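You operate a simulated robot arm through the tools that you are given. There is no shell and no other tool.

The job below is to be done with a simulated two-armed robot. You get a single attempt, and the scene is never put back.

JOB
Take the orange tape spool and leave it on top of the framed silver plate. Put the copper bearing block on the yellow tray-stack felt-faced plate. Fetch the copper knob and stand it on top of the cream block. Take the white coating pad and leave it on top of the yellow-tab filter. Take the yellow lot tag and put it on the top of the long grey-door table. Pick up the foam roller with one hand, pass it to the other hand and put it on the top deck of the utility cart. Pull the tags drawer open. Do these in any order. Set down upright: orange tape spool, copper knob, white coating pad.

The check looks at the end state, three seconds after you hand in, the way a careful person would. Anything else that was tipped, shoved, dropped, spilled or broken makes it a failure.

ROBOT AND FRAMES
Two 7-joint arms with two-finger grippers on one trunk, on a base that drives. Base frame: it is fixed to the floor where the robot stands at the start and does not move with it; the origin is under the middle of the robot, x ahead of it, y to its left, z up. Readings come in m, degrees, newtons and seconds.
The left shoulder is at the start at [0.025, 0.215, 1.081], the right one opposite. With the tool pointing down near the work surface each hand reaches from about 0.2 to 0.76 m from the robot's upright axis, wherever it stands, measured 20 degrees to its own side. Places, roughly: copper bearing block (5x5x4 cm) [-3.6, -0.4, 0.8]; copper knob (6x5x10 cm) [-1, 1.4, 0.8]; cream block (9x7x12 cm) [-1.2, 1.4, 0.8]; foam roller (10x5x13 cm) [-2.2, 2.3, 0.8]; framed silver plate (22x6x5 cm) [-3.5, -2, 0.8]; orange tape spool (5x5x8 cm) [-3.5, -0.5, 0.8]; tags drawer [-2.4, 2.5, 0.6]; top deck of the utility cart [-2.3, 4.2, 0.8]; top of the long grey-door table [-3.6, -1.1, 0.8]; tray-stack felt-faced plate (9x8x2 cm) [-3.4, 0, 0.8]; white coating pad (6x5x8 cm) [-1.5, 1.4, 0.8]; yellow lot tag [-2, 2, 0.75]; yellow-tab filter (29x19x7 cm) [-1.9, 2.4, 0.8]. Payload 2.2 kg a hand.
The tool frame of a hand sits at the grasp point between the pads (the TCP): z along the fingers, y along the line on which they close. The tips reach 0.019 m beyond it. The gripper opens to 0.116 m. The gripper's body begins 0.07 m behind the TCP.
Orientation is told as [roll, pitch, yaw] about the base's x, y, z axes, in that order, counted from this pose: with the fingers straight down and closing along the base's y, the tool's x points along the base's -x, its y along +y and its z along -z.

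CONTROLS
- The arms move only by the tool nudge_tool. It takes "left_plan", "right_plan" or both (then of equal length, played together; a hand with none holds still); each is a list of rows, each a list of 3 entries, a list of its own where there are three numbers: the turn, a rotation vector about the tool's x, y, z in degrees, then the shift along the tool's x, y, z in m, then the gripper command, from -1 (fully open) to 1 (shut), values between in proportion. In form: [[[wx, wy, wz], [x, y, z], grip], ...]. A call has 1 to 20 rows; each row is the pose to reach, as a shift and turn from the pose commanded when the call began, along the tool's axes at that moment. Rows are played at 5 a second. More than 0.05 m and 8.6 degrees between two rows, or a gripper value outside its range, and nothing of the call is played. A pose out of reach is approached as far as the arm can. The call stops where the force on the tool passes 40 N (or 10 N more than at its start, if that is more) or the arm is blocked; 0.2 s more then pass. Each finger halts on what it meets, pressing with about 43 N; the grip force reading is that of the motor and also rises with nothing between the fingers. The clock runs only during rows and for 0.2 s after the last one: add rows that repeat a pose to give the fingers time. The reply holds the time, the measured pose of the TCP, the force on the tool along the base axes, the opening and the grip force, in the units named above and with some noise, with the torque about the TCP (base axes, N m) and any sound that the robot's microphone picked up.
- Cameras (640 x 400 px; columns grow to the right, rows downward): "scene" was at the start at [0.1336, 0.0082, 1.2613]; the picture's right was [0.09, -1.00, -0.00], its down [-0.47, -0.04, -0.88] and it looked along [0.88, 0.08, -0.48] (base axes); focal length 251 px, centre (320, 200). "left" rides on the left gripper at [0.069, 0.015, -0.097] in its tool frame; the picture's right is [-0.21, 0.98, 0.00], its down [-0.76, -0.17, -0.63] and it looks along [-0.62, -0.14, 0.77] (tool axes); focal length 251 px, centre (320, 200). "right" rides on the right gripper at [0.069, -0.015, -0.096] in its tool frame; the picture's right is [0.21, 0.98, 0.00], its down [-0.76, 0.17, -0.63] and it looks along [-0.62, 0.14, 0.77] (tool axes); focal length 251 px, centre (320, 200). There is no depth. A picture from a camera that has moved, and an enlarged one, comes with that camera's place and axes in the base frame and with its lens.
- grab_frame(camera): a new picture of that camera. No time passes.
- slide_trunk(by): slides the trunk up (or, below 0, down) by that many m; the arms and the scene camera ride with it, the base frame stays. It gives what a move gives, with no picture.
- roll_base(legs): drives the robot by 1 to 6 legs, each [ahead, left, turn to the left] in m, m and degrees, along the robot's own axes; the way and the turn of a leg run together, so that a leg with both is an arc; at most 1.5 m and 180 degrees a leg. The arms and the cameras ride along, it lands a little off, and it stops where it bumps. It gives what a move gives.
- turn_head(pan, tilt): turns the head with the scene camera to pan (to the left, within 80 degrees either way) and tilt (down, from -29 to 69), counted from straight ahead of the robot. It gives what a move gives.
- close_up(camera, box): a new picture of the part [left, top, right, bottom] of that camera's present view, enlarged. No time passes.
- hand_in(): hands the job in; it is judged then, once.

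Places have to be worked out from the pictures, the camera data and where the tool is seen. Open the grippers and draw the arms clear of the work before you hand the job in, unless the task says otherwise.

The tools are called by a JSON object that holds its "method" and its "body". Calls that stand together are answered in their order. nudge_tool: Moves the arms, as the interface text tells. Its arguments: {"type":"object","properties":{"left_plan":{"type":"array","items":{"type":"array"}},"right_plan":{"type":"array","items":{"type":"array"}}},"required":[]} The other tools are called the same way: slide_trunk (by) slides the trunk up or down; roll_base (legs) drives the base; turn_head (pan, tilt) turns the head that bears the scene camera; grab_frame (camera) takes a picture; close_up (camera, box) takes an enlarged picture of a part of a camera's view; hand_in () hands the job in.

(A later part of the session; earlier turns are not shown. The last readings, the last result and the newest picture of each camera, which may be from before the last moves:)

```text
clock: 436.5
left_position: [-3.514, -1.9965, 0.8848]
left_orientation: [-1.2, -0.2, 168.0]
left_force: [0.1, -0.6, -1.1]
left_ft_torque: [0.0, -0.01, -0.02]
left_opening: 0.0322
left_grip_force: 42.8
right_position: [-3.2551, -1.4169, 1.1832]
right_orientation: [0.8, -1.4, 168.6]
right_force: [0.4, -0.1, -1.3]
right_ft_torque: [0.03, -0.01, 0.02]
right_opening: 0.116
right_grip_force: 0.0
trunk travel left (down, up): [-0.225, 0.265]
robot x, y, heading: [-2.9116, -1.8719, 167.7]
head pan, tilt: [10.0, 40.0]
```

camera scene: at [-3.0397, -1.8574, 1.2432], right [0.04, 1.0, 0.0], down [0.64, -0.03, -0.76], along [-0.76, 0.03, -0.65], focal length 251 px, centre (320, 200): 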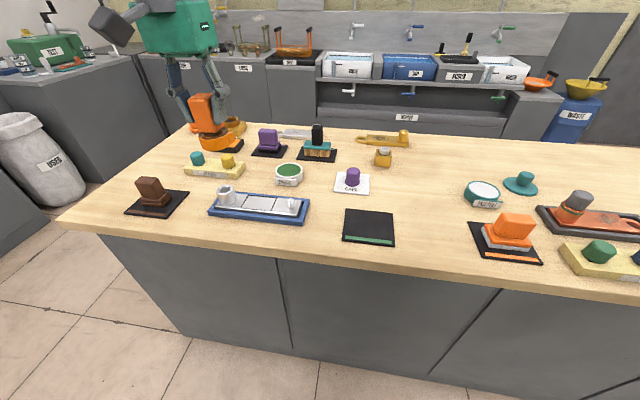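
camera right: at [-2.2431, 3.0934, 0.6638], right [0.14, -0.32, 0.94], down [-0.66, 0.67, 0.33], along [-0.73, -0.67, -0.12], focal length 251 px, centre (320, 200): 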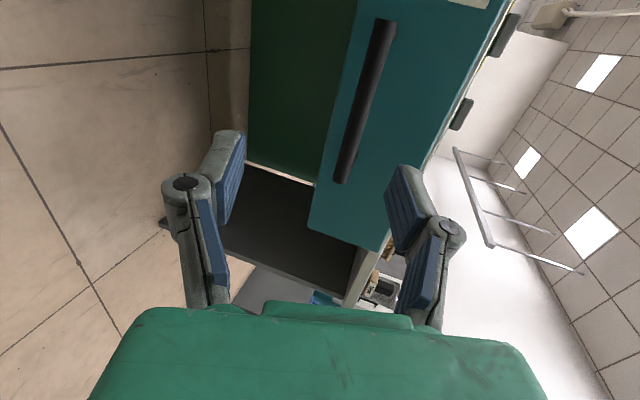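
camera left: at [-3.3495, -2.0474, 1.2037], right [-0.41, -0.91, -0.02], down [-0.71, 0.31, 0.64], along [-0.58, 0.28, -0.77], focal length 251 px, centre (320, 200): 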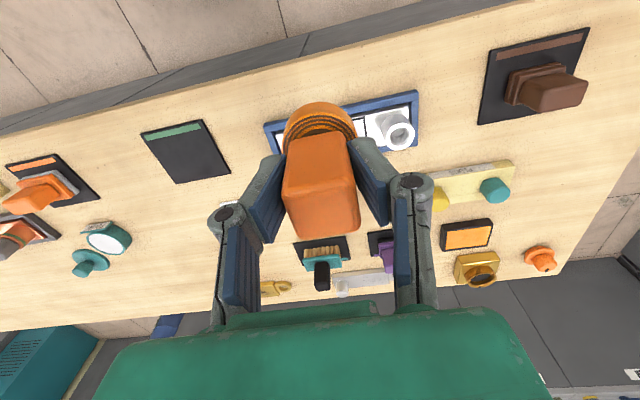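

{"method": "close_up", "body": {"camera": "scene", "box": [220, 160, 300, 225]}}

```text
6.15 times, centred on (260, 192) of scene
camera zoom: at [-3.0406, -1.8573, 1.2431], right [0.04, 1.0, 0.0], down [0.65, -0.03, -0.76], along [-0.76, 0.03, -0.65], focal length 1545 px, centre (689, 246)
```

zoom: 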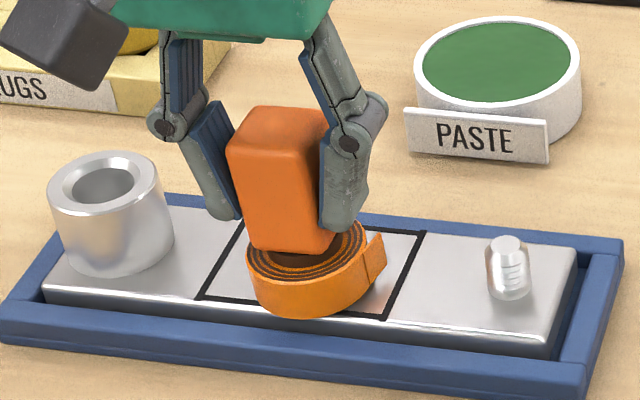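

The plate is lower than assumed, so the spool sits ~1.4 cm too near its front edge. I raise 5 mm, move it 15 mm back, and continue down.

{"method": "nudge_tool", "body": {"left_plan": [[[0, 0, 0], [0, 0, -0.004], 1], [[0, 0, 0], [-0.008, -0.002, -0.004], 1], [[0, 0, 0], [-0.015, -0.003, -0.004], 1], [[0, 0, 0], [-0.015, -0.003, 0], 1], [[0, 0, 0], [-0.015, -0.003, 0.002], 1], [[0, 0, 0], [-0.015, -0.003, 0.002], 1]]}}

{"method": "nudge_tool", "body": {"left_plan": [[[0, 0, 0], [0, 0, 0.003], 1], [[0, 0, 0], [0, 0, 0.003], 1]]}}

{"method": "close_up", "body": {"camera": "scene", "box": [220, 160, 300, 225]}}

{"method": "close_up", "body": {"camera": "left", "box": [220, 60, 460, 240]}}

```text
clock: 437.9
left_position: [-3.5288, -1.991, 0.884]
left_orientation: [-1.1, -0.4, 168.0]
left_force: [0.7, 1.1, 3.8]
left_ft_torque: [-0.12, -0.04, -0.01]
left_opening: 0.032
left_grip_force: 43.5
right_position: [-3.2558, -1.4166, 1.1835]
right_orientation: [0.8, -1.5, 168.7]
right_force: [-0.1, -0.4, 0.7]
right_ft_torque: [0.03, -0.01, -0.02]
right_opening: 0.1159
right_grip_force: 0.1
trunk travel left (down, up): [-0.225, 0.265]
robot x, y, heading: [-2.9151, -1.8721, 168.0]
head pan, tilt: [10.0, 40.0]
```

```text
clock: 438.5
left_position: [-3.5291, -1.9895, 0.883]
left_orientation: [-1.1, -0.3, 168.0]
left_force: [-0.7, 2.4, 20.3]
left_ft_torque: [-0.28, -0.11, 0.0]
left_opening: 0.0323
left_grip_force: 43.0
right_position: [-3.2535, -1.4162, 1.1835]
right_orientation: [0.9, -1.5, 168.5]
right_force: [0.0, 0.3, 0.1]
right_ft_torque: [-0.04, 0.02, -0.02]
right_opening: 0.1162
right_grip_force: 0.0
trunk travel left (down, up): [-0.225, 0.265]
robot x, y, heading: [-2.9147, -1.8718, 167.8]
head pan, tilt: [10.0, 40.0]
```

```text
6.15 times, centred on (260, 192) of scene
camera zoom: at [-3.0373, -1.8557, 1.2437], right [0.04, 1.0, 0.0], down [0.64, -0.03, -0.77], along [-0.76, 0.03, -0.64], focal length 1545 px, centre (689, 246)
```

zoom: 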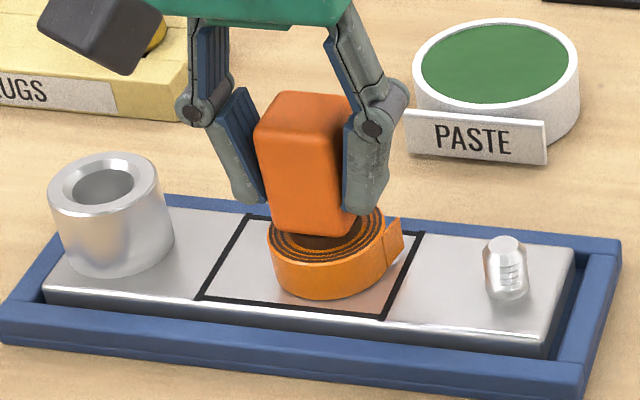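

```text
2.22 times, centred on (340, 150) of left
camera zoom: at [-3.4619, -2.0213, 0.978], right [-0.41, -0.91, -0.02], down [-0.7, 0.31, 0.64], along [-0.58, 0.28, -0.77], focal length 559 px, centre (276, 311)
```

zoom: 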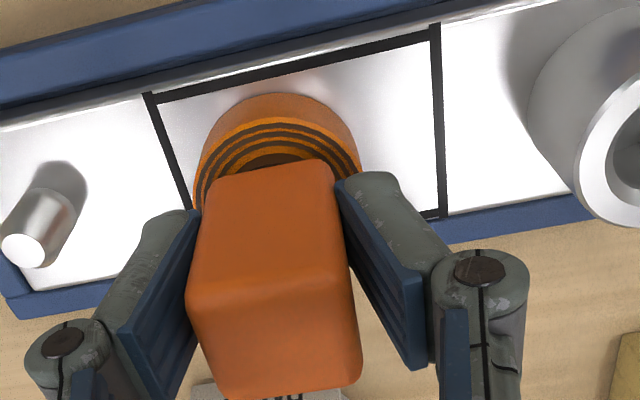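

In contact (20 N), spool fully on the silver plate within the outlined square. I ease off, open and lift away.

{"method": "nudge_tool", "body": {"left_plan": [[[0, 0, 0], [0, 0, -0.002], 1], [[0, 0, 0], [0, 0, -0.002], 0.3], [[0, 0, 0], [0, 0, -0.002], 0], [[0, 0, 0], [0, 0, -0.002], -0.2], [[0, 0, 0], [0, 0, -0.03], -0.2], [[0, 0, 0], [0, 0, -0.07], -0.2], [[0, 0, 0], [0, 0, -0.11], -0.2], [[0, 0, 0], [0, 0, -0.15], -0.2], [[0, 0, 0], [0.02, 0, -0.19], -0.5], [[0, 0, 0], [0.06, 0, -0.2], -1], [[0, 0, 0], [0.09, 0, -0.2], -1], [[0, 0, 0], [0.09, 0, -0.2], -1]]}}

{"method": "close_up", "body": {"camera": "scene", "box": [200, 140, 320, 235]}}

{"method": "grab_frame", "body": {"camera": "left"}}

```text
clock: 441.1
left_position: [-3.4407, -2.0155, 1.0776]
left_orientation: [-1.2, -0.2, 167.9]
left_force: [0.0, -0.3, -1.0]
left_ft_torque: [-0.03, -0.02, 0.0]
left_opening: 0.1158
left_grip_force: 0.0
right_position: [-3.256, -1.4172, 1.1844]
right_orientation: [0.8, -1.5, 168.6]
right_force: [-0.2, -0.7, 0.0]
right_ft_torque: [0.0, -0.02, -0.02]
right_opening: 0.1158
right_grip_force: 0.1
trunk travel left (down, up): [-0.225, 0.265]
robot x, y, heading: [-2.9135, -1.8719, 168.1]
head pan, tilt: [10.0, 40.0]
```

```text
4.21 times, centred on (260, 188) of scene
camera zoom: at [-3.0403, -1.8573, 1.2431], right [0.04, 1.0, 0.0], down [0.65, -0.03, -0.76], along [-0.76, 0.03, -0.65], focal length 1057 px, centre (573, 253)
```

zoom: 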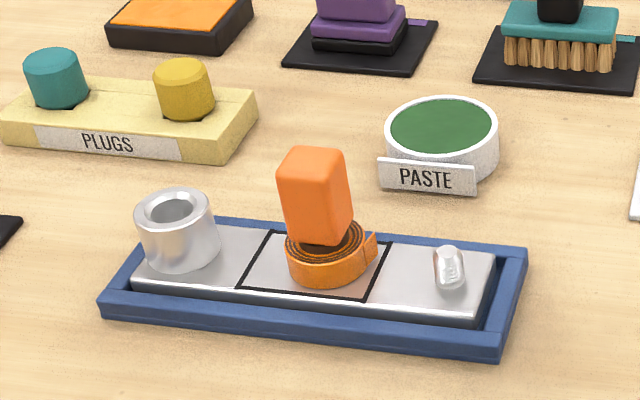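

```text
taken
camera left: at [-3.3751, -2.0453, 1.1742], right [-0.41, -0.91, -0.02], down [-0.71, 0.31, 0.64], along [-0.57, 0.28, -0.77], focal length 251 px, centre (320, 200)
```

left: 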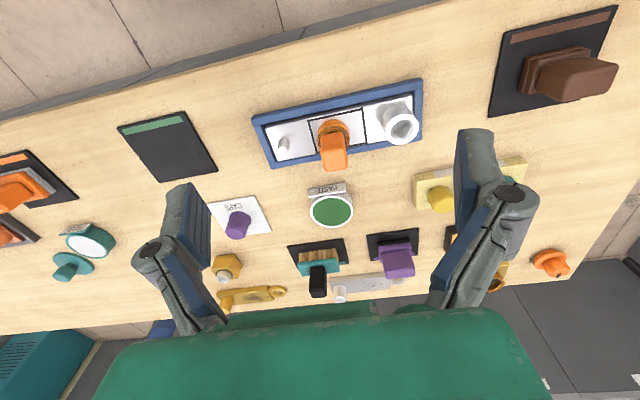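

The orange spool stands upright on the framed silver plate. The last job, the bearing block, is near the table's west edge, so I go round the table's north end. First I strafe back north along the east side.

{"method": "nudge_tool", "body": {"left_plan": [[[0, 0, 0], [0.03, 0, -0.02], -1], [[0, 0, 0], [0.05, 0, -0.04], -1], [[0, 0, 0], [0.05, 0, -0.05], -1]]}}

{"method": "roll_base", "body": {"legs": [[0, -1.3, 0], [0, -1.25, 0]]}}

{"method": "turn_head", "body": {"pan": 0, "tilt": 25}}

{"method": "grab_frame", "body": {"camera": "scene"}}

```text
clock: 441.9
left_position: [-3.3921, -2.0268, 1.13]
left_orientation: [-1.3, -0.1, 168.0]
left_force: [-0.7, 0.2, -0.8]
left_ft_torque: [0.01, -0.02, 0.02]
left_opening: 0.1163
left_grip_force: 0.1
right_position: [-3.2578, -1.4191, 1.1839]
right_orientation: [0.7, -1.4, 168.6]
right_force: [-0.7, 0.1, -1.9]
right_ft_torque: [0.0, -0.04, 0.02]
right_opening: 0.1161
right_grip_force: 0.1
trunk travel left (down, up): [-0.225, 0.265]
robot x, y, heading: [-2.9128, -1.8701, 167.9]
head pan, tilt: [10.0, 40.0]
```

```text
clock: 454.5
left_position: [-2.8203, 0.4903, 1.1268]
left_orientation: [-1.6, -0.2, 167.7]
left_force: [-0.3, 0.5, 0.7]
left_ft_torque: [0.02, -0.04, 0.0]
left_opening: 0.1161
left_grip_force: 0.0
right_position: [-2.6819, 1.0971, 1.187]
right_orientation: [0.4, -1.5, 168.3]
right_force: [0.1, -0.5, 1.0]
right_ft_torque: [0.01, -0.01, 0.04]
right_opening: 0.1161
right_grip_force: 0.0
trunk travel left (down, up): [-0.225, 0.265]
robot x, y, heading: [-2.34, 0.649, 167.8]
head pan, tilt: [10.0, 40.0]
```

```text
clock: 455.2
left_position: [-2.8168, 0.4911, 1.1297]
left_orientation: [-1.5, -0.3, 167.7]
left_force: [-1.4, 0.0, -0.6]
left_ft_torque: [0.05, 0.0, 0.03]
left_opening: 0.1161
left_grip_force: 0.0
right_position: [-2.6797, 1.0986, 1.1866]
right_orientation: [0.6, -1.6, 168.4]
right_force: [-0.1, 1.0, 0.8]
right_ft_torque: [0.04, -0.02, -0.01]
right_opening: 0.1159
right_grip_force: 0.1
trunk travel left (down, up): [-0.225, 0.265]
robot x, y, heading: [-2.3369, 0.6526, 167.9]
head pan, tilt: [0.0, 25.0]
```

```text
taken
camera scene: at [-2.4723, 0.6755, 1.2665], right [0.21, 0.98, 0.0], down [0.42, -0.09, -0.9], along [-0.88, 0.19, -0.43], focal length 251 px, centre (320, 200)
```

scene: 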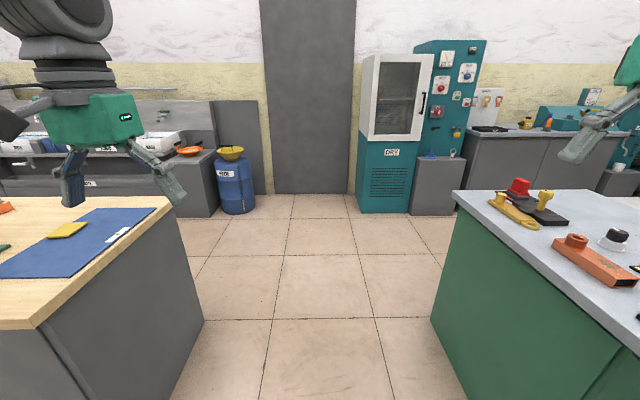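

The corridor round the north end and the 1.3 m aisle on the west side are free. I drive around and face the table from the west.

{"method": "roll_base", "body": {"legs": [[1.5, 0, 0], [0.2, 0, 0], [0, 0, 90], [0, 0, 90]]}}

{"method": "roll_base", "body": {"legs": [[0, -1.15, 0]]}}

{"method": "turn_head", "body": {"pan": 50, "tilt": 45}}

{"method": "turn_head", "body": {"pan": 0, "tilt": 45}}

{"method": "grab_frame", "body": {"camera": "scene"}}

{"method": "grab_frame", "body": {"camera": "left"}}

```text
clock: 471.3
left_position: [-3.4931, 1.1438, 1.1304]
left_orientation: [-1.3, -0.3, -13.8]
left_force: [-0.6, -0.7, -0.6]
left_ft_torque: [0.0, 0.02, -0.01]
left_opening: 0.1158
left_grip_force: 0.0
right_position: [-3.6456, 0.5414, 1.1849]
right_orientation: [0.8, -1.6, -13.2]
right_force: [0.7, -0.1, 0.4]
right_ft_torque: [-0.03, 0.0, -0.01]
right_opening: 0.1157
right_grip_force: 0.0
trunk travel left (down, up): [-0.225, 0.265]
robot x, y, heading: [-3.9718, 1.0026, -13.9]
head pan, tilt: [0.0, 25.0]
```

```text
clock: 477.1
left_position: [-3.7544, 0.0435, 1.1313]
left_orientation: [-1.2, -0.4, -11.4]
left_force: [0.6, -0.5, -0.1]
left_ft_torque: [0.01, 0.02, 0.0]
left_opening: 0.1163
left_grip_force: 0.2
right_position: [-3.8825, -0.5662, 1.1866]
right_orientation: [0.8, -1.7, -10.8]
right_force: [-0.5, -0.5, 0.4]
right_ft_torque: [0.0, -0.03, 0.0]
right_opening: 0.116
right_grip_force: 0.0
trunk travel left (down, up): [-0.225, 0.265]
robot x, y, heading: [-4.2279, -0.121, -11.7]
head pan, tilt: [0.0, 25.0]
```

```text
clock: 478.3
left_position: [-3.756, 0.0435, 1.1322]
left_orientation: [-1.2, -0.6, -11.5]
left_force: [-0.2, -0.1, -0.3]
left_ft_torque: [0.0, 0.03, 0.01]
left_opening: 0.1158
left_grip_force: 0.1
right_position: [-3.8852, -0.5654, 1.1884]
right_orientation: [0.7, -1.8, -10.7]
right_force: [-0.6, -0.7, -0.5]
right_ft_torque: [0.02, -0.01, -0.02]
right_opening: 0.1162
right_grip_force: 0.1
trunk travel left (down, up): [-0.225, 0.265]
robot x, y, heading: [-4.2288, -0.1173, -11.5]
head pan, tilt: [50.0, 45.0]
```

```text
clock: 479.5
left_position: [-3.756, 0.0441, 1.1316]
left_orientation: [-1.1, -0.6, -11.4]
left_force: [0.1, -0.5, 0.2]
left_ft_torque: [-0.01, -0.03, 0.04]
left_opening: 0.1161
left_grip_force: 0.0
right_position: [-3.8847, -0.5651, 1.1875]
right_orientation: [0.7, -1.7, -10.8]
right_force: [1.0, -0.3, -0.1]
right_ft_torque: [-0.01, -0.03, 0.02]
right_opening: 0.116
right_grip_force: 0.1
trunk travel left (down, up): [-0.225, 0.265]
robot x, y, heading: [-4.2242, -0.1131, -11.7]
head pan, tilt: [0.0, 45.0]
```

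```text
taken
camera scene: at [-4.1064, -0.1427, 1.236], right [-0.2, -0.98, 0.0], down [-0.69, 0.14, -0.7], along [0.69, -0.14, -0.71], focal length 251 px, centre (320, 200)
```

scene: 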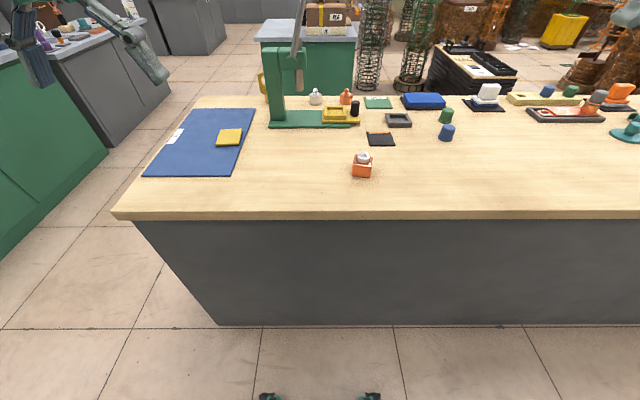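

```text
taken
camera left: at [-3.8196, 0.075, 1.2274], right [0.4, 0.91, -0.02], down [0.71, -0.3, 0.64], along [0.58, -0.27, -0.77], focal length 251 px, centre (320, 200)
```

left: 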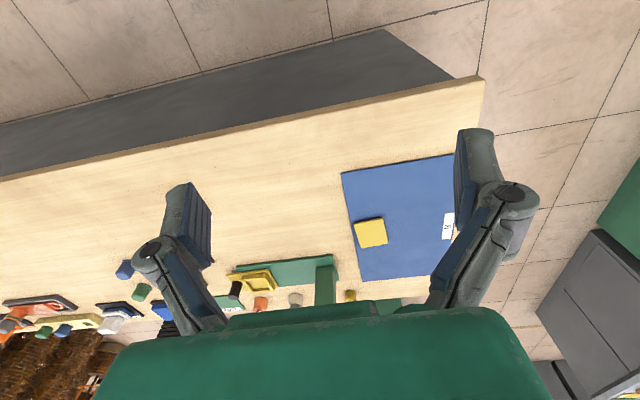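

I'm placed well on the west side: bearing block ≈(-3.60, -0.363), felt plate ≈(-3.37, -0.005). I move 15 cm closer and bring the left hand above the block.

{"method": "roll_base", "body": {"legs": [[0.15, 0, 0]]}}

{"method": "turn_head", "body": {"pan": 0, "tilt": 48}}

{"method": "nudge_tool", "body": {"left_plan": [[[0, 0, 0], [0.005, -0.045, 0], -1], [[0, 0, 0], [0.01, -0.09, 0], -1], [[0, 0, 0], [0.015, -0.135, 0], -1], [[0, 0, 0], [0.02, -0.18, 0], -1], [[0, 0, 0], [0.02, -0.225, 0], -1], [[0, 0, 0], [0.01, -0.27, 0], -1], [[0, 0, 0], [0, -0.315, 0], -1], [[0, 0, 0], [-0.01, -0.36, 0.02], -1], [[0, 0, 0], [-0.02, -0.385, 0.06], -1], [[0, 0, 0], [-0.02, -0.385, 0.1], -1], [[0, 0, 0], [-0.02, -0.385, 0.13], -1], [[0, 0, 0], [-0.02, -0.385, 0.13], -1]]}}

{"method": "grab_frame", "body": {"camera": "left"}}

{"method": "grab_frame", "body": {"camera": "scene"}}

```text
clock: 480.9
left_position: [-3.6097, 0.0162, 1.1314]
left_orientation: [-1.3, -0.5, -11.4]
left_force: [-0.3, 0.3, 0.0]
left_ft_torque: [-0.04, 0.04, -0.02]
left_opening: 0.1162
left_grip_force: 0.1
right_position: [-3.7388, -0.5942, 1.1867]
right_orientation: [0.7, -1.8, -10.8]
right_force: [-0.1, -0.1, 0.3]
right_ft_torque: [0.02, 0.02, -0.03]
right_opening: 0.1161
right_grip_force: 0.1
trunk travel left (down, up): [-0.225, 0.265]
robot x, y, heading: [-4.0799, -0.1424, -11.5]
head pan, tilt: [0.0, 45.0]
```

```text
clock: 481.5
left_position: [-3.6118, 0.0156, 1.1329]
left_orientation: [-1.4, -0.6, -11.5]
left_force: [0.7, 0.4, 0.1]
left_ft_torque: [-0.02, 0.01, -0.02]
left_opening: 0.1159
left_grip_force: 0.0
right_position: [-3.7401, -0.5941, 1.1878]
right_orientation: [0.8, -1.9, -10.8]
right_force: [0.3, -1.3, -0.1]
right_ft_torque: [-0.02, 0.03, 0.01]
right_opening: 0.1163
right_grip_force: 0.0
trunk travel left (down, up): [-0.225, 0.265]
robot x, y, heading: [-4.0819, -0.1488, -11.6]
head pan, tilt: [0.0, 48.0]
```

```text
refused: row 8 steps farther than a row can; nothing moved
```

```text
taken
camera left: at [-3.6747, 0.0461, 1.2274], right [0.4, 0.91, -0.02], down [0.71, -0.3, 0.64], along [0.58, -0.27, -0.77], focal length 251 px, centre (320, 200)
```

left: 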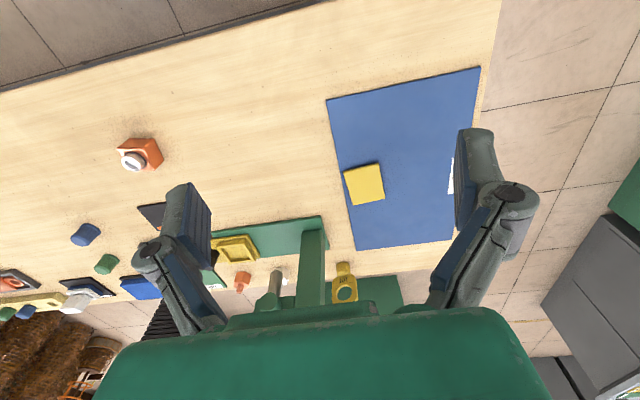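

```text
taken
camera scene: at [-3.9625, -0.1721, 1.2317], right [-0.2, -0.98, 0.0], down [-0.73, 0.15, -0.67], along [0.65, -0.13, -0.75], focal length 251 px, centre (320, 200)
```

scene: 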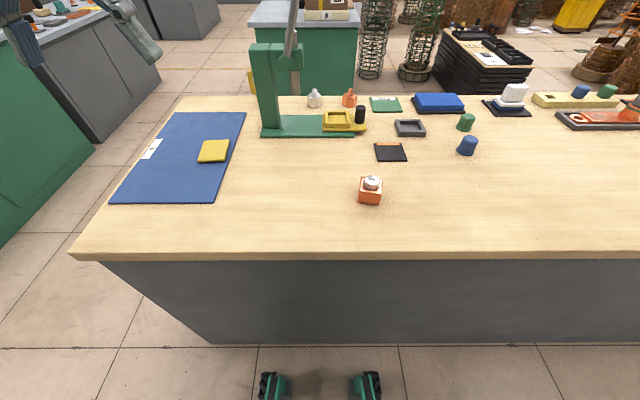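

The move was refused for step size. I repeat with smaller steps to bring the left hand above the bearing block at (-3.602, -0.36).

{"method": "nudge_tool", "body": {"left_plan": [[[0, 0, 0], [-0.01, -0.04, 0], -1], [[0, 0, 0], [-0.02, -0.08, 0], -1], [[0, 0, 0], [-0.03, -0.12, 0], -1], [[0, 0, 0], [-0.04, -0.16, 0], -1], [[0, 0, 0], [-0.05, -0.2, 0], -1], [[0, 0, 0], [-0.06, -0.24, 0], -1], [[0, 0, 0], [-0.07, -0.28, 0], -1], [[0, 0, 0], [-0.08, -0.32, 0], -1], [[0, 0, 0], [-0.0845, -0.35, 0.02], -1], [[0, 0, 0], [-0.0845, -0.366, 0.05], -1], [[0, 0, 0], [-0.0845, -0.366, 0.09], -1], [[0, 0, 0], [-0.0845, -0.366, 0.13], -1], [[0, 0, 0], [-0.0845, -0.366, 0.13], -1]]}}

{"method": "grab_frame", "body": {"camera": "left"}}

{"method": "close_up", "body": {"camera": "scene", "box": [310, 130, 430, 230]}}

```text
clock: 484.5
left_position: [-3.5824, -0.3407, 1.032]
left_orientation: [-4.2, -0.5, -8.5]
left_force: [-0.8, 0.6, 0.2]
left_ft_torque: [0.01, 0.0, -0.01]
left_opening: 0.1161
left_grip_force: 0.1
right_position: [-3.7442, -0.5878, 1.1919]
right_orientation: [0.4, -2.0, -10.7]
right_force: [-0.3, 0.1, -0.8]
right_ft_torque: [-0.01, -0.03, -0.01]
right_opening: 0.116
right_grip_force: 0.1
trunk travel left (down, up): [-0.225, 0.265]
robot x, y, heading: [-4.0795, -0.145, -11.5]
head pan, tilt: [0.0, 48.0]
stopped in row 13 (left hand): the arm was blocked; the commanded pose is now the measured one
```

```text
taken
camera left: at [-3.6459, -0.3084, 1.1255], right [0.36, 0.93, -0.07], down [0.72, -0.23, 0.65], along [0.59, -0.28, -0.76], focal length 251 px, centre (320, 200)
```

left: 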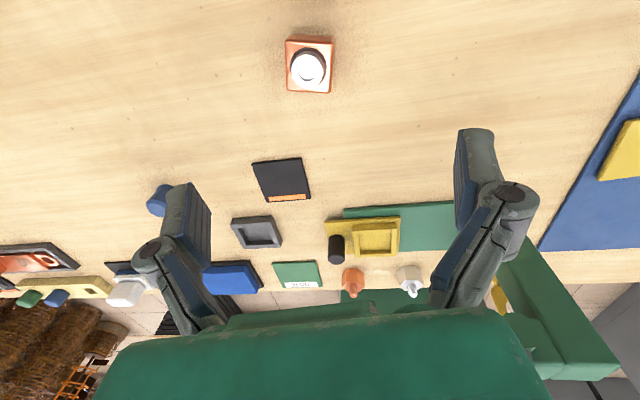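

```text
4.00 times, centred on (370, 180) of scene
camera zoom: at [-3.9626, -0.1722, 1.2318], right [-0.2, -0.98, 0.0], down [-0.73, 0.15, -0.67], along [0.65, -0.13, -0.75], focal length 1004 px, centre (120, 280)
```

zoom: 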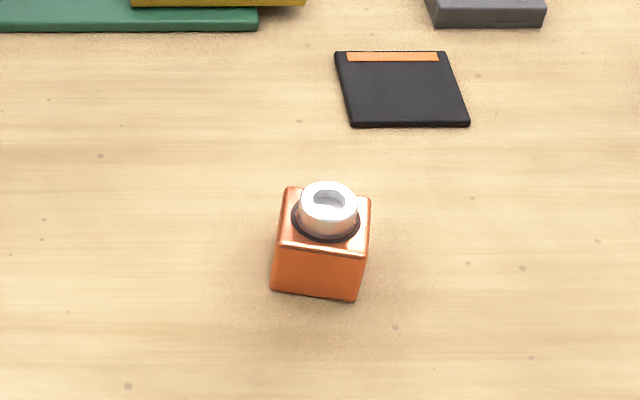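

The left arm is blocked so far to the right. The block is better taken with the right hand; I move the left arm back to its own side first.

{"method": "nudge_tool", "body": {"left_plan": [[[0, 0, 0], [0.005, 0.03, -0.02], -1], [[0, 0, 0], [0.01, 0.07, -0.04], -1], [[0, 0, 0], [0.015, 0.11, -0.06], -1], [[0, 0, 0], [0.02, 0.15, -0.08], -1], [[0, 0, 0], [0.025, 0.19, -0.1], -1], [[0, 0, 0], [0.03, 0.23, -0.1], -1], [[0, 0, 0], [0.035, 0.27, -0.1], -1], [[0, 0, 0], [0.04, 0.31, -0.1], -1], [[0, 0, 0], [0.045, 0.35, -0.1], -1], [[0, 0, 0], [0.045, 0.37, -0.1], -1], [[0, 0, 0], [0.045, 0.37, -0.1], -1]]}}

{"method": "grab_frame", "body": {"camera": "right"}}

```text
clock: 486.9
left_position: [-3.5709, 0.0351, 1.1042]
left_orientation: [-4.0, -0.7, -8.6]
left_force: [0.6, -0.1, 0.3]
left_ft_torque: [0.0, 0.0, -0.01]
left_opening: 0.1162
left_grip_force: 0.1
right_position: [-3.7436, -0.5893, 1.1899]
right_orientation: [0.5, -2.1, -10.8]
right_force: [0.8, 0.5, 0.5]
right_ft_torque: [-0.03, 0.01, -0.02]
right_opening: 0.1159
right_grip_force: 0.0
trunk travel left (down, up): [-0.225, 0.265]
robot x, y, heading: [-4.0791, -0.1447, -11.7]
head pan, tilt: [0.0, 48.0]
```

```text
taken
camera right: at [-3.8185, -0.5921, 1.2841], right [-0.03, 1.0, 0.0], down [0.75, 0.02, 0.66], along [0.66, 0.02, -0.75], focal length 251 px, centre (320, 200)
```

right: 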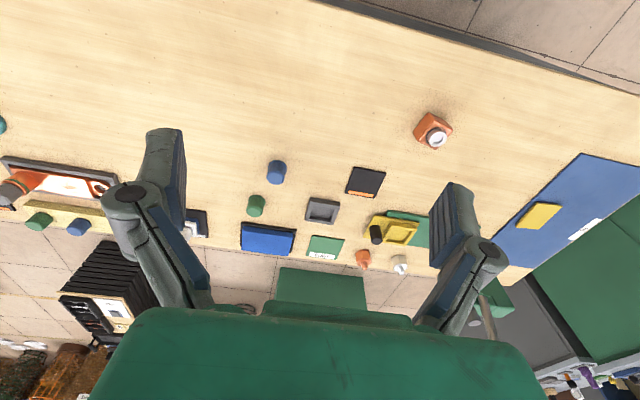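

I bring the right hand above the bearing block at (-3.604, -0.362), turning it 7° to match the block's orientation.

{"method": "nudge_tool", "body": {"right_plan": [[[0, 0, 1], [-0.012, 0.04, 0], -1], [[0, 0, 2], [-0.025, 0.08, 0], -1], [[0, 0, 3], [-0.04, 0.12, 0], -1], [[0, 0, 4], [-0.055, 0.16, 0.01], -1], [[0, 0, 5], [-0.07, 0.2, 0.02], -1], [[0, 0, 6], [-0.083, 0.235, 0.04], -1], [[0, 0, 6.9], [-0.0946, 0.249, 0.07], -1], [[0, 0, 6.9], [-0.0946, 0.249, 0.11], -1], [[0, 0, 6.9], [-0.0946, 0.249, 0.15], -1], [[0, 0, 6.9], [-0.0946, 0.249, 0.19], -1], [[0, 0, 6.9], [-0.0946, 0.249, 0.22], -1], [[0, 0, 6.9], [-0.0946, 0.249, 0.22], -1]]}}

{"method": "grab_frame", "body": {"camera": "right"}}

{"method": "close_up", "body": {"camera": "scene", "box": [300, 100, 440, 220]}}

```text
clock: 489.5
left_position: [-3.5714, 0.0373, 1.1023]
left_orientation: [-4.1, -0.6, -8.8]
left_force: [0.4, -0.6, 0.1]
left_ft_torque: [0.0, 0.02, 0.0]
left_opening: 0.1162
left_grip_force: 0.1
right_position: [-3.5959, -0.361, 0.9766]
right_orientation: [0.6, -2.0, -17.7]
right_force: [0.3, 0.7, 0.3]
right_ft_torque: [0.0, -0.01, 0.01]
right_opening: 0.1161
right_grip_force: 0.0
trunk travel left (down, up): [-0.225, 0.265]
robot x, y, heading: [-4.0791, -0.1423, -11.6]
head pan, tilt: [0.0, 48.0]
```

```text
taken
camera right: at [-3.6706, -0.354, 1.07], right [0.09, 1.0, 0.0], down [0.75, -0.07, 0.66], along [0.66, -0.06, -0.75], focal length 251 px, centre (320, 200)
```

right: 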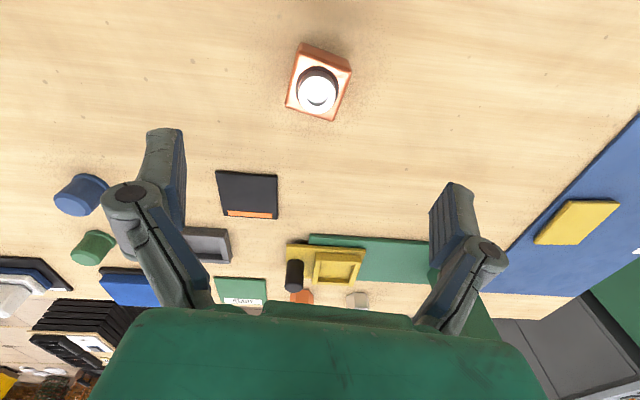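

```text
3.33 times, centred on (370, 160) of scene
camera zoom: at [-3.9616, -0.1692, 1.2318], right [-0.2, -0.98, 0.0], down [-0.73, 0.15, -0.67], along [0.65, -0.13, -0.75], focal length 837 px, centre (153, 333)
```

zoom: 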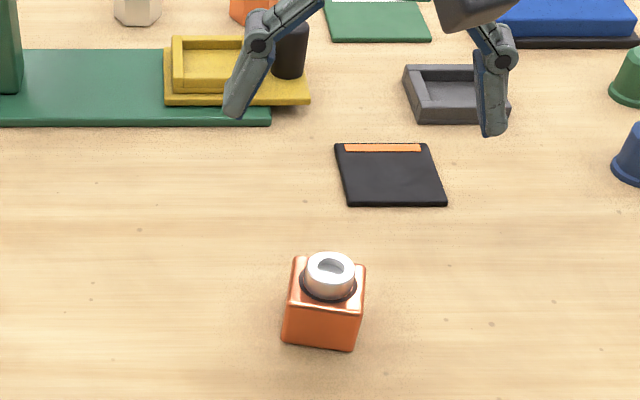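

Block centred except for ~1 cm toward me. I shift and descend in two stages.

{"method": "nudge_tool", "body": {"right_plan": [[[0, -1, 0], [0.005, 0, 0.03], -1], [[0, -2, 0], [0.01, 0, 0.06], -1], [[0, -2, 0], [0.01, 0, 0.08], -1], [[0, -2, 0], [0.01, 0, 0.08], -1]]}}

{"method": "grab_frame", "body": {"camera": "right"}}

{"method": "close_up", "body": {"camera": "scene", "box": [300, 100, 440, 220]}}

```text
clock: 490.5
left_position: [-3.5709, 0.0365, 1.1027]
left_orientation: [-4.2, -0.6, -8.7]
left_force: [-0.3, -0.1, 0.3]
left_ft_torque: [0.0, 0.0, 0.03]
left_opening: 0.1159
left_grip_force: 0.1
right_position: [-3.6027, -0.3566, 0.898]
right_orientation: [0.7, -4.0, -17.8]
right_force: [-0.2, -0.4, -0.1]
right_ft_torque: [0.02, -0.06, 0.01]
right_opening: 0.1159
right_grip_force: 0.2
trunk travel left (down, up): [-0.225, 0.265]
robot x, y, heading: [-4.0783, -0.1461, -11.4]
head pan, tilt: [0.0, 48.0]
```

```text
taken
camera right: at [-3.6793, -0.3502, 0.9885], right [0.09, 1.0, 0.0], down [0.72, -0.06, 0.69], along [0.68, -0.07, -0.73], focal length 251 px, centre (320, 200)
```

right: 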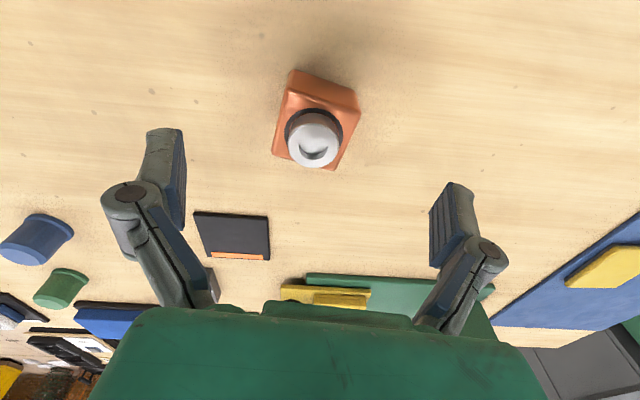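

```text
3.33 times, centred on (370, 160) of scene
camera zoom: at [-3.9618, -0.1696, 1.2318], right [-0.2, -0.98, 0.0], down [-0.73, 0.15, -0.67], along [0.65, -0.13, -0.75], focal length 837 px, centre (153, 333)
```

zoom: 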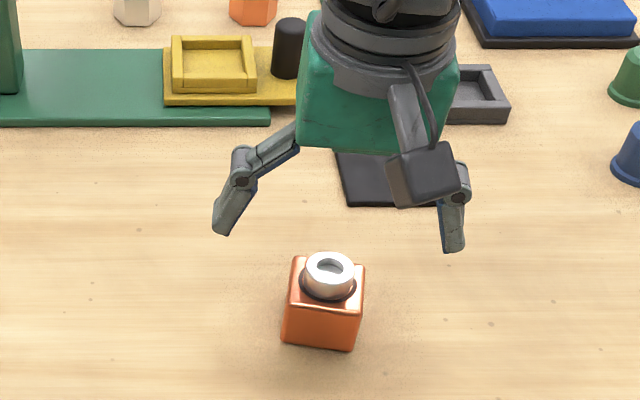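

I level the hand (I had tilted it the wrong way), shift a few mm, and descend to grip height.

{"method": "nudge_tool", "body": {"right_plan": [[[0, 2, 0], [0.002, -0.001, 0.01], -1], [[0, 4, 0], [0.005, -0.003, 0.03], -1], [[0, 4, 0], [0.005, -0.003, 0.05], -1], [[0, 4, 0], [0.005, -0.003, 0.066], -1], [[0, 4, 0], [0.005, -0.003, 0.066], -1]]}}

{"method": "grab_frame", "body": {"camera": "right"}}

{"method": "close_up", "body": {"camera": "scene", "box": [300, 100, 440, 220]}}

```text
clock: 491.7
left_position: [-3.5704, 0.0374, 1.1031]
left_orientation: [-4.1, -0.6, -8.7]
left_force: [-0.4, 0.7, 0.3]
left_ft_torque: [0.02, 0.02, -0.01]
left_opening: 0.1161
left_grip_force: 0.1
right_position: [-3.6028, -0.3583, 0.8309]
right_orientation: [0.7, -0.1, -17.6]
right_force: [0.3, 0.0, 0.3]
right_ft_torque: [0.01, -0.02, 0.03]
right_opening: 0.1163
right_grip_force: 0.0
trunk travel left (down, up): [-0.225, 0.265]
robot x, y, heading: [-4.0804, -0.1411, -11.8]
head pan, tilt: [0.0, 48.0]
```

```text
taken
camera right: at [-3.6744, -0.3535, 0.9263], right [0.09, 1.0, 0.01], down [0.77, -0.08, 0.64], along [0.63, -0.05, -0.77], focal length 251 px, centre (320, 200)
```

right: 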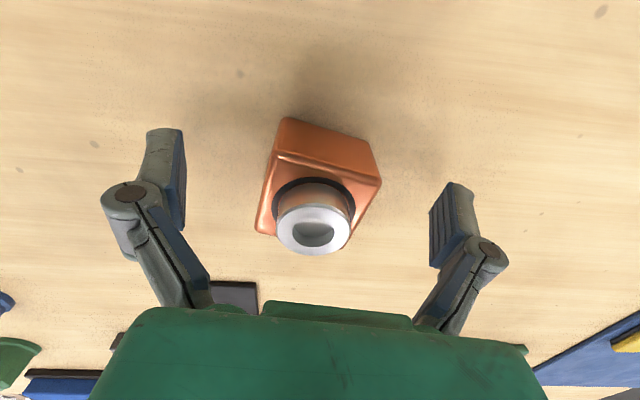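

```text
3.33 times, centred on (370, 160) of scene
camera zoom: at [-3.9616, -0.1695, 1.2317], right [-0.2, -0.98, 0.0], down [-0.73, 0.15, -0.67], along [0.65, -0.13, -0.75], focal length 837 px, centre (153, 333)
```

zoom: 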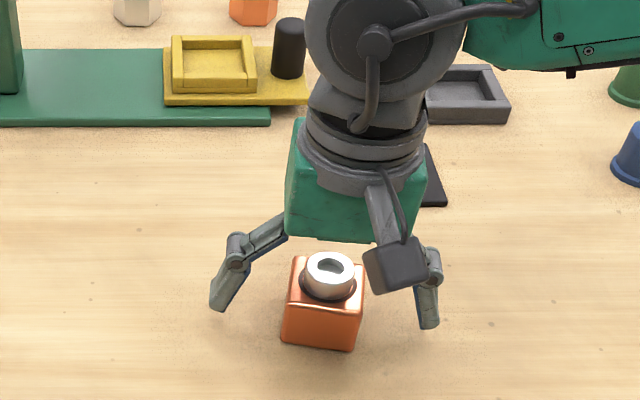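

The block is centred between the fingers. I close on it.

{"method": "nudge_tool", "body": {"right_plan": [[[0, 0, 0], [0, 0, 0], -0.4], [[0, 0, 0], [0, 0, 0], -0.1], [[0, 0, 0], [0, 0, 0], 0.1], [[0, 0, 0], [0, 0, 0], 0.4], [[0, 0, 0], [0, 0, 0], 1], [[0, 0, 0], [0, 0, 0], 1]]}}

{"method": "nudge_tool", "body": {"right_plan": [[[0, 0, 0], [0, 0, -0.02], 1], [[0, 0, 0], [0, 0, -0.05], 1], [[0, 0, 0], [0, 0, -0.05], 1]]}}

{"method": "grab_frame", "body": {"camera": "right"}}

{"method": "close_up", "body": {"camera": "scene", "box": [300, 100, 440, 220]}}

```text
clock: 493.1
left_position: [-3.5692, 0.0366, 1.1027]
left_orientation: [-4.1, -0.6, -8.7]
left_force: [0.3, 0.1, -0.5]
left_ft_torque: [0.01, 0.0, -0.01]
left_opening: 0.1162
left_grip_force: 0.1
right_position: [-3.6033, -0.3594, 0.83]
right_orientation: [0.7, 0.1, -17.6]
right_force: [0.2, -0.6, 0.5]
right_ft_torque: [0.05, -0.01, -0.01]
right_opening: 0.0498
right_grip_force: 42.9
trunk travel left (down, up): [-0.225, 0.265]
robot x, y, heading: [-4.0836, -0.1472, -11.7]
head pan, tilt: [0.0, 48.0]
```

```text
clock: 493.9
left_position: [-3.5693, 0.0359, 1.1022]
left_orientation: [-4.0, -0.6, -8.7]
left_force: [0.4, 0.0, -0.8]
left_ft_torque: [0.03, 0.04, -0.03]
left_opening: 0.116
left_grip_force: 0.1
right_position: [-3.6041, -0.36, 0.878]
right_orientation: [0.7, 0.0, -17.8]
right_force: [0.7, 0.0, -3.0]
right_ft_torque: [-0.03, 0.05, 0.01]
right_opening: 0.0498
right_grip_force: 43.2
trunk travel left (down, up): [-0.225, 0.265]
robot x, y, heading: [-4.0819, -0.1463, -11.5]
head pan, tilt: [0.0, 48.0]
```

```text
taken
camera right: at [-3.6747, -0.3555, 0.9739], right [0.09, 1.0, 0.01], down [0.77, -0.08, 0.63], along [0.63, -0.05, -0.77], focal length 251 px, centre (320, 200)
```

right: 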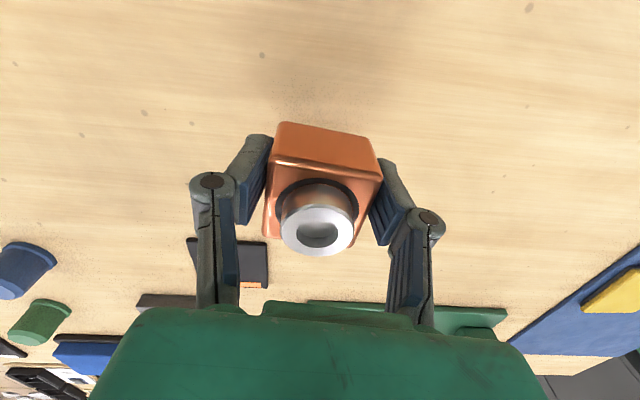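

```text
3.33 times, centred on (370, 160) of scene
camera zoom: at [-3.9606, -0.1698, 1.2315], right [-0.2, -0.98, 0.0], down [-0.73, 0.15, -0.67], along [0.65, -0.13, -0.75], focal length 837 px, centre (153, 333)
```

zoom: 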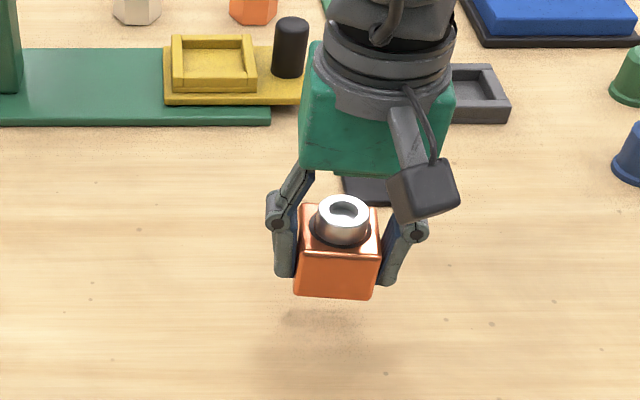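

The bearing block is in the right hand. I raise and retract it, then strafe north so the felt plate is in the right hand's reach.

{"method": "nudge_tool", "body": {"right_plan": [[[0, 0, 0], [0, 0, -0.04], 1], [[0, 0, 0], [0, 0, -0.08], 1], [[0, 0, 0], [0, 0, -0.12], 1], [[0, 0, 0], [0, 0, -0.16], 1], [[0, 0, 0], [0.01, 0, -0.2], 1], [[0, 0, 0], [0.04, -0.02, -0.22], 1], [[0, 0, 0], [0.07, -0.05, -0.22], 1], [[0, 0, 0], [0.08, -0.09, -0.22], 1], [[0, 0, 0], [0.08, -0.13, -0.22], 1], [[0, 0, 0], [0.08, -0.13, -0.22], 1]]}}

{"method": "roll_base", "body": {"legs": [[0, 0.42, 0], [0.02, 0, 0]]}}

{"method": "turn_head", "body": {"pan": -50, "tilt": 45}}

{"method": "turn_head", "body": {"pan": 0, "tilt": 45}}

{"method": "turn_head", "body": {"pan": -50, "tilt": 45}}

{"method": "turn_head", "body": {"pan": 0, "tilt": 45}}

{"method": "grab_frame", "body": {"camera": "scene"}}

{"method": "grab_frame", "body": {"camera": "right"}}

```text
clock: 496.1
left_position: [-3.5709, 0.0363, 1.1038]
left_orientation: [-4.1, -0.4, -8.7]
left_force: [-0.5, 0.4, -0.4]
left_ft_torque: [0.0, 0.01, -0.03]
left_opening: 0.1158
left_grip_force: 0.1
right_position: [-3.7209, -0.4646, 1.1004]
right_orientation: [0.7, 0.0, -17.7]
right_force: [0.3, -0.1, -3.5]
right_ft_torque: [0.02, 0.03, 0.02]
right_opening: 0.0497
right_grip_force: 42.9
trunk travel left (down, up): [-0.225, 0.265]
robot x, y, heading: [-4.0808, -0.1448, -11.6]
head pan, tilt: [0.0, 48.0]
```

```text
clock: 499.1
left_position: [-3.4698, 0.4377, 1.1038]
left_orientation: [-3.9, -0.7, -8.6]
left_force: [-0.9, 0.3, -0.4]
left_ft_torque: [0.0, 0.01, 0.03]
left_opening: 0.1161
left_grip_force: 0.0
right_position: [-3.6213, -0.0623, 1.1015]
right_orientation: [0.9, -0.1, -17.7]
right_force: [0.4, -0.8, -1.9]
right_ft_torque: [0.0, 0.0, 0.04]
right_opening: 0.0496
right_grip_force: 43.0
trunk travel left (down, up): [-0.225, 0.265]
robot x, y, heading: [-3.9785, 0.2603, -11.7]
head pan, tilt: [0.0, 48.0]
```

```text
clock: 500.2
left_position: [-3.4693, 0.4388, 1.1047]
left_orientation: [-4.1, -0.7, -8.7]
left_force: [-0.2, -0.1, -0.4]
left_ft_torque: [-0.04, 0.03, -0.01]
left_opening: 0.1159
left_grip_force: 0.1
right_position: [-3.6208, -0.0619, 1.1018]
right_orientation: [0.7, 0.0, -17.8]
right_force: [-0.3, -0.6, -3.2]
right_ft_torque: [0.01, 0.01, 0.0]
right_opening: 0.0496
right_grip_force: 42.8
trunk travel left (down, up): [-0.225, 0.265]
robot x, y, heading: [-3.9764, 0.2585, -11.6]
head pan, tilt: [-50.0, 45.0]
```

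```text
clock: 501.4
left_position: [-3.4693, 0.4383, 1.1064]
left_orientation: [-4.1, -0.6, -8.7]
left_force: [0.3, 0.6, -0.5]
left_ft_torque: [-0.02, 0.0, -0.02]
left_opening: 0.1158
left_grip_force: 0.1
right_position: [-3.6213, -0.0618, 1.1007]
right_orientation: [0.7, -0.1, -17.7]
right_force: [0.9, -0.1, -3.3]
right_ft_torque: [0.01, 0.02, 0.0]
right_opening: 0.0496
right_grip_force: 43.5
trunk travel left (down, up): [-0.225, 0.265]
robot x, y, heading: [-3.9734, 0.256, -11.4]
head pan, tilt: [0.0, 45.0]
```

```text
clock: 502.6
left_position: [-3.4697, 0.4389, 1.1061]
left_orientation: [-4.0, -0.7, -8.8]
left_force: [0.1, 0.2, -0.1]
left_ft_torque: [0.0, 0.04, 0.02]
left_opening: 0.116
left_grip_force: 0.1
right_position: [-3.6202, -0.0618, 1.1017]
right_orientation: [0.7, 0.0, -17.7]
right_force: [-0.1, 0.3, -2.5]
right_ft_torque: [0.06, 0.0, 0.05]
right_opening: 0.0493
right_grip_force: 43.4
trunk travel left (down, up): [-0.225, 0.265]
robot x, y, heading: [-3.9758, 0.2585, -11.5]
head pan, tilt: [-50.0, 45.0]
```

```text
clock: 503.8
left_position: [-3.4704, 0.4379, 1.1052]
left_orientation: [-4.1, -0.7, -8.7]
left_force: [-0.6, -0.3, 0.0]
left_ft_torque: [0.03, 0.02, -0.01]
left_opening: 0.1161
left_grip_force: 0.0
right_position: [-3.6207, -0.0616, 1.1021]
right_orientation: [0.7, -0.1, -17.7]
right_force: [0.1, -0.1, -3.4]
right_ft_torque: [0.02, 0.03, 0.01]
right_opening: 0.0496
right_grip_force: 42.7
trunk travel left (down, up): [-0.225, 0.265]
robot x, y, heading: [-3.9777, 0.2593, -11.7]
head pan, tilt: [0.0, 45.0]
```

```text
taken
camera scene: at [-3.857, 0.2313, 1.2359], right [-0.2, -0.98, 0.0], down [-0.69, 0.14, -0.7], along [0.69, -0.14, -0.71], focal length 251 px, centre (320, 200)
```

scene: 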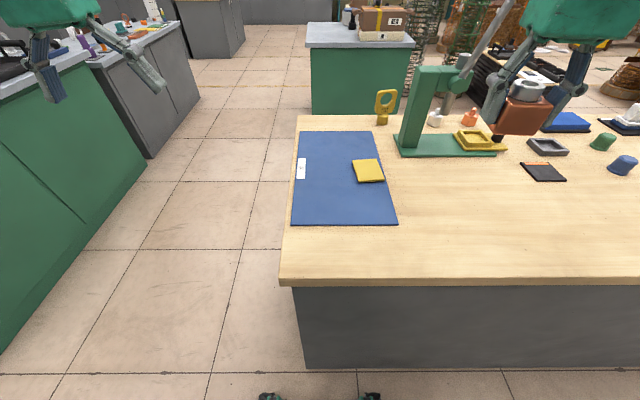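

```text
taken
camera right: at [-3.6923, -0.0565, 1.1978], right [0.09, 1.0, 0.01], down [0.77, -0.08, 0.64], along [0.63, -0.05, -0.77], focal length 251 px, centre (320, 200)
```

right: 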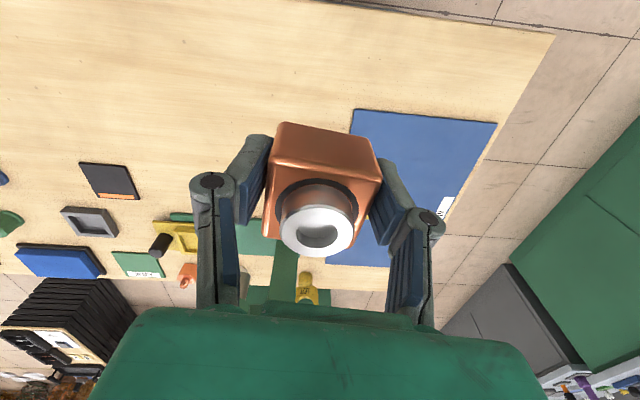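

Steady. I zoom in on the yellow felt plate for its centre.

{"method": "close_up", "body": {"camera": "scene", "box": [320, 130, 420, 210]}}

```text
5.00 times, centred on (370, 170) of scene
camera zoom: at [-3.857, 0.2313, 1.2359], right [-0.2, -0.98, 0.0], down [-0.69, 0.14, -0.7], along [0.69, -0.14, -0.71], focal length 1256 px, centre (70, 350)
```

zoom: 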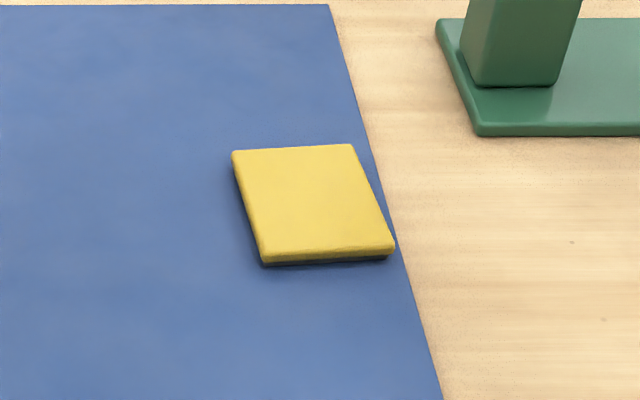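

The plate's centre is at (-3.375, 0.003). I bring the block above it, aligning the yaw, and lower to about 5 cm above.

{"method": "nudge_tool", "body": {"right_plan": [[[0, 0, -2], [-0.04, 0.025, 0], 1], [[0, 0, -4], [-0.08, 0.05, 0], 1], [[0, 0, -6], [-0.12, 0.075, 0], 1], [[0, 0, -8], [-0.16, 0.1, 0], 1], [[0, 0, -10], [-0.19, 0.12, 0.01], 1], [[0, 0, -10.7], [-0.2145, 0.136, 0.03], 1], [[0, 0, -10.7], [-0.2145, 0.136, 0.07], 1], [[0, 0, -10.7], [-0.2145, 0.136, 0.11], 1], [[0, 0, -10.7], [-0.2145, 0.136, 0.15], 1], [[0, 0, -10.7], [-0.2145, 0.136, 0.19], 1], [[0, 0, -10.7], [-0.2145, 0.136, 0.2], 1], [[0, 0, -10.7], [-0.2145, 0.136, 0.2], 1]]}}

{"method": "close_up", "body": {"camera": "scene", "box": [310, 100, 430, 210]}}

{"method": "grab_frame", "body": {"camera": "right"}}

```text
clock: 506.4
left_position: [-3.4708, 0.4393, 1.1047]
left_orientation: [-4.1, -0.7, -8.7]
left_force: [1.6, -0.6, 0.5]
left_ft_torque: [0.03, 0.0, 0.02]
left_opening: 0.116
left_grip_force: 0.1
right_position: [-3.3731, 0.0063, 0.9039]
right_orientation: [0.6, -0.2, -7.0]
right_force: [0.5, -0.3, -3.9]
right_ft_torque: [0.08, 0.03, 0.01]
right_opening: 0.0499
right_grip_force: 43.5
trunk travel left (down, up): [-0.225, 0.265]
robot x, y, heading: [-3.9793, 0.2566, -11.7]
head pan, tilt: [0.0, 45.0]
```

```text
3.64 times, centred on (370, 155) of scene
camera zoom: at [-3.8552, 0.2328, 1.2358], right [-0.2, -0.98, 0.0], down [-0.7, 0.14, -0.7], along [0.69, -0.14, -0.71], focal length 913 px, centre (138, 364)
```

zoom: 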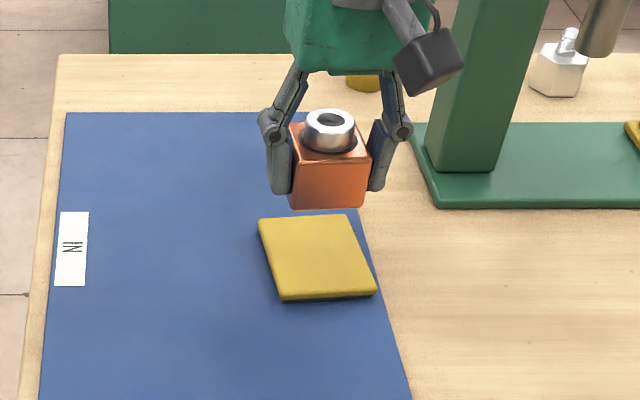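

```text
taken
camera right: at [-3.4447, -0.0014, 1.0005], right [-0.09, 1.0, 0.01], down [0.77, 0.07, 0.64], along [0.63, 0.07, -0.77], focal length 251 px, centre (320, 200)
```

right: 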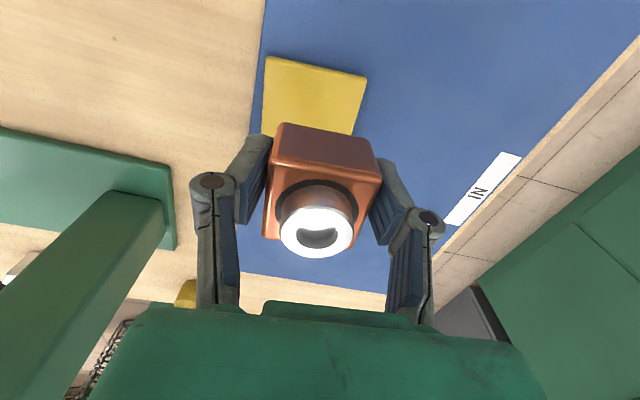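

The block is over the plate's centre in the camera projection. I lower 4 cm, then in small steps.

{"method": "nudge_tool", "body": {"right_plan": [[[0, 0, 0], [0, 0, 0.02], 1], [[0, 0, 0], [0, 0, 0.035], 1], [[0, 0, 0], [0, 0, 0.04], 1], [[0, 0, 0], [0, 0, 0.04], 1]]}}

{"method": "close_up", "body": {"camera": "scene", "box": [310, 100, 430, 210]}}

```text
clock: 507.4
left_position: [-3.4691, 0.4388, 1.1041]
left_orientation: [-4.0, -0.7, -8.7]
left_force: [0.4, 0.6, -0.6]
left_ft_torque: [0.0, -0.01, -0.02]
left_opening: 0.1159
left_grip_force: 0.1
right_position: [-3.3727, 0.0078, 0.8652]
right_orientation: [0.6, -0.3, -7.1]
right_force: [-0.1, -0.6, -3.1]
right_ft_torque: [-0.03, 0.05, 0.02]
right_opening: 0.0497
right_grip_force: 42.9
trunk travel left (down, up): [-0.225, 0.265]
robot x, y, heading: [-3.9766, 0.2578, -11.4]
head pan, tilt: [0.0, 45.0]
```

```text
3.64 times, centred on (370, 155) of scene
camera zoom: at [-3.8552, 0.2327, 1.2358], right [-0.2, -0.98, 0.0], down [-0.7, 0.14, -0.7], along [0.69, -0.14, -0.71], focal length 913 px, centre (138, 364)
```

zoom: 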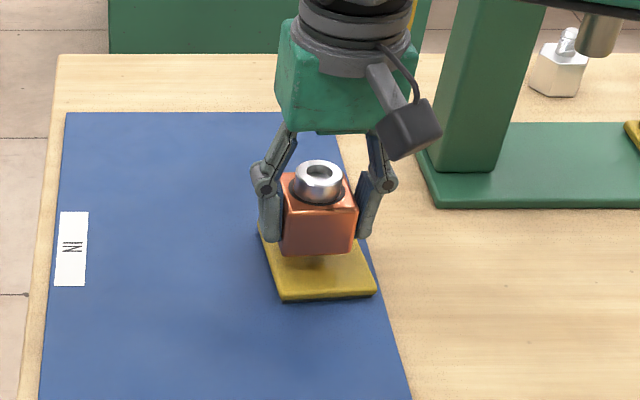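

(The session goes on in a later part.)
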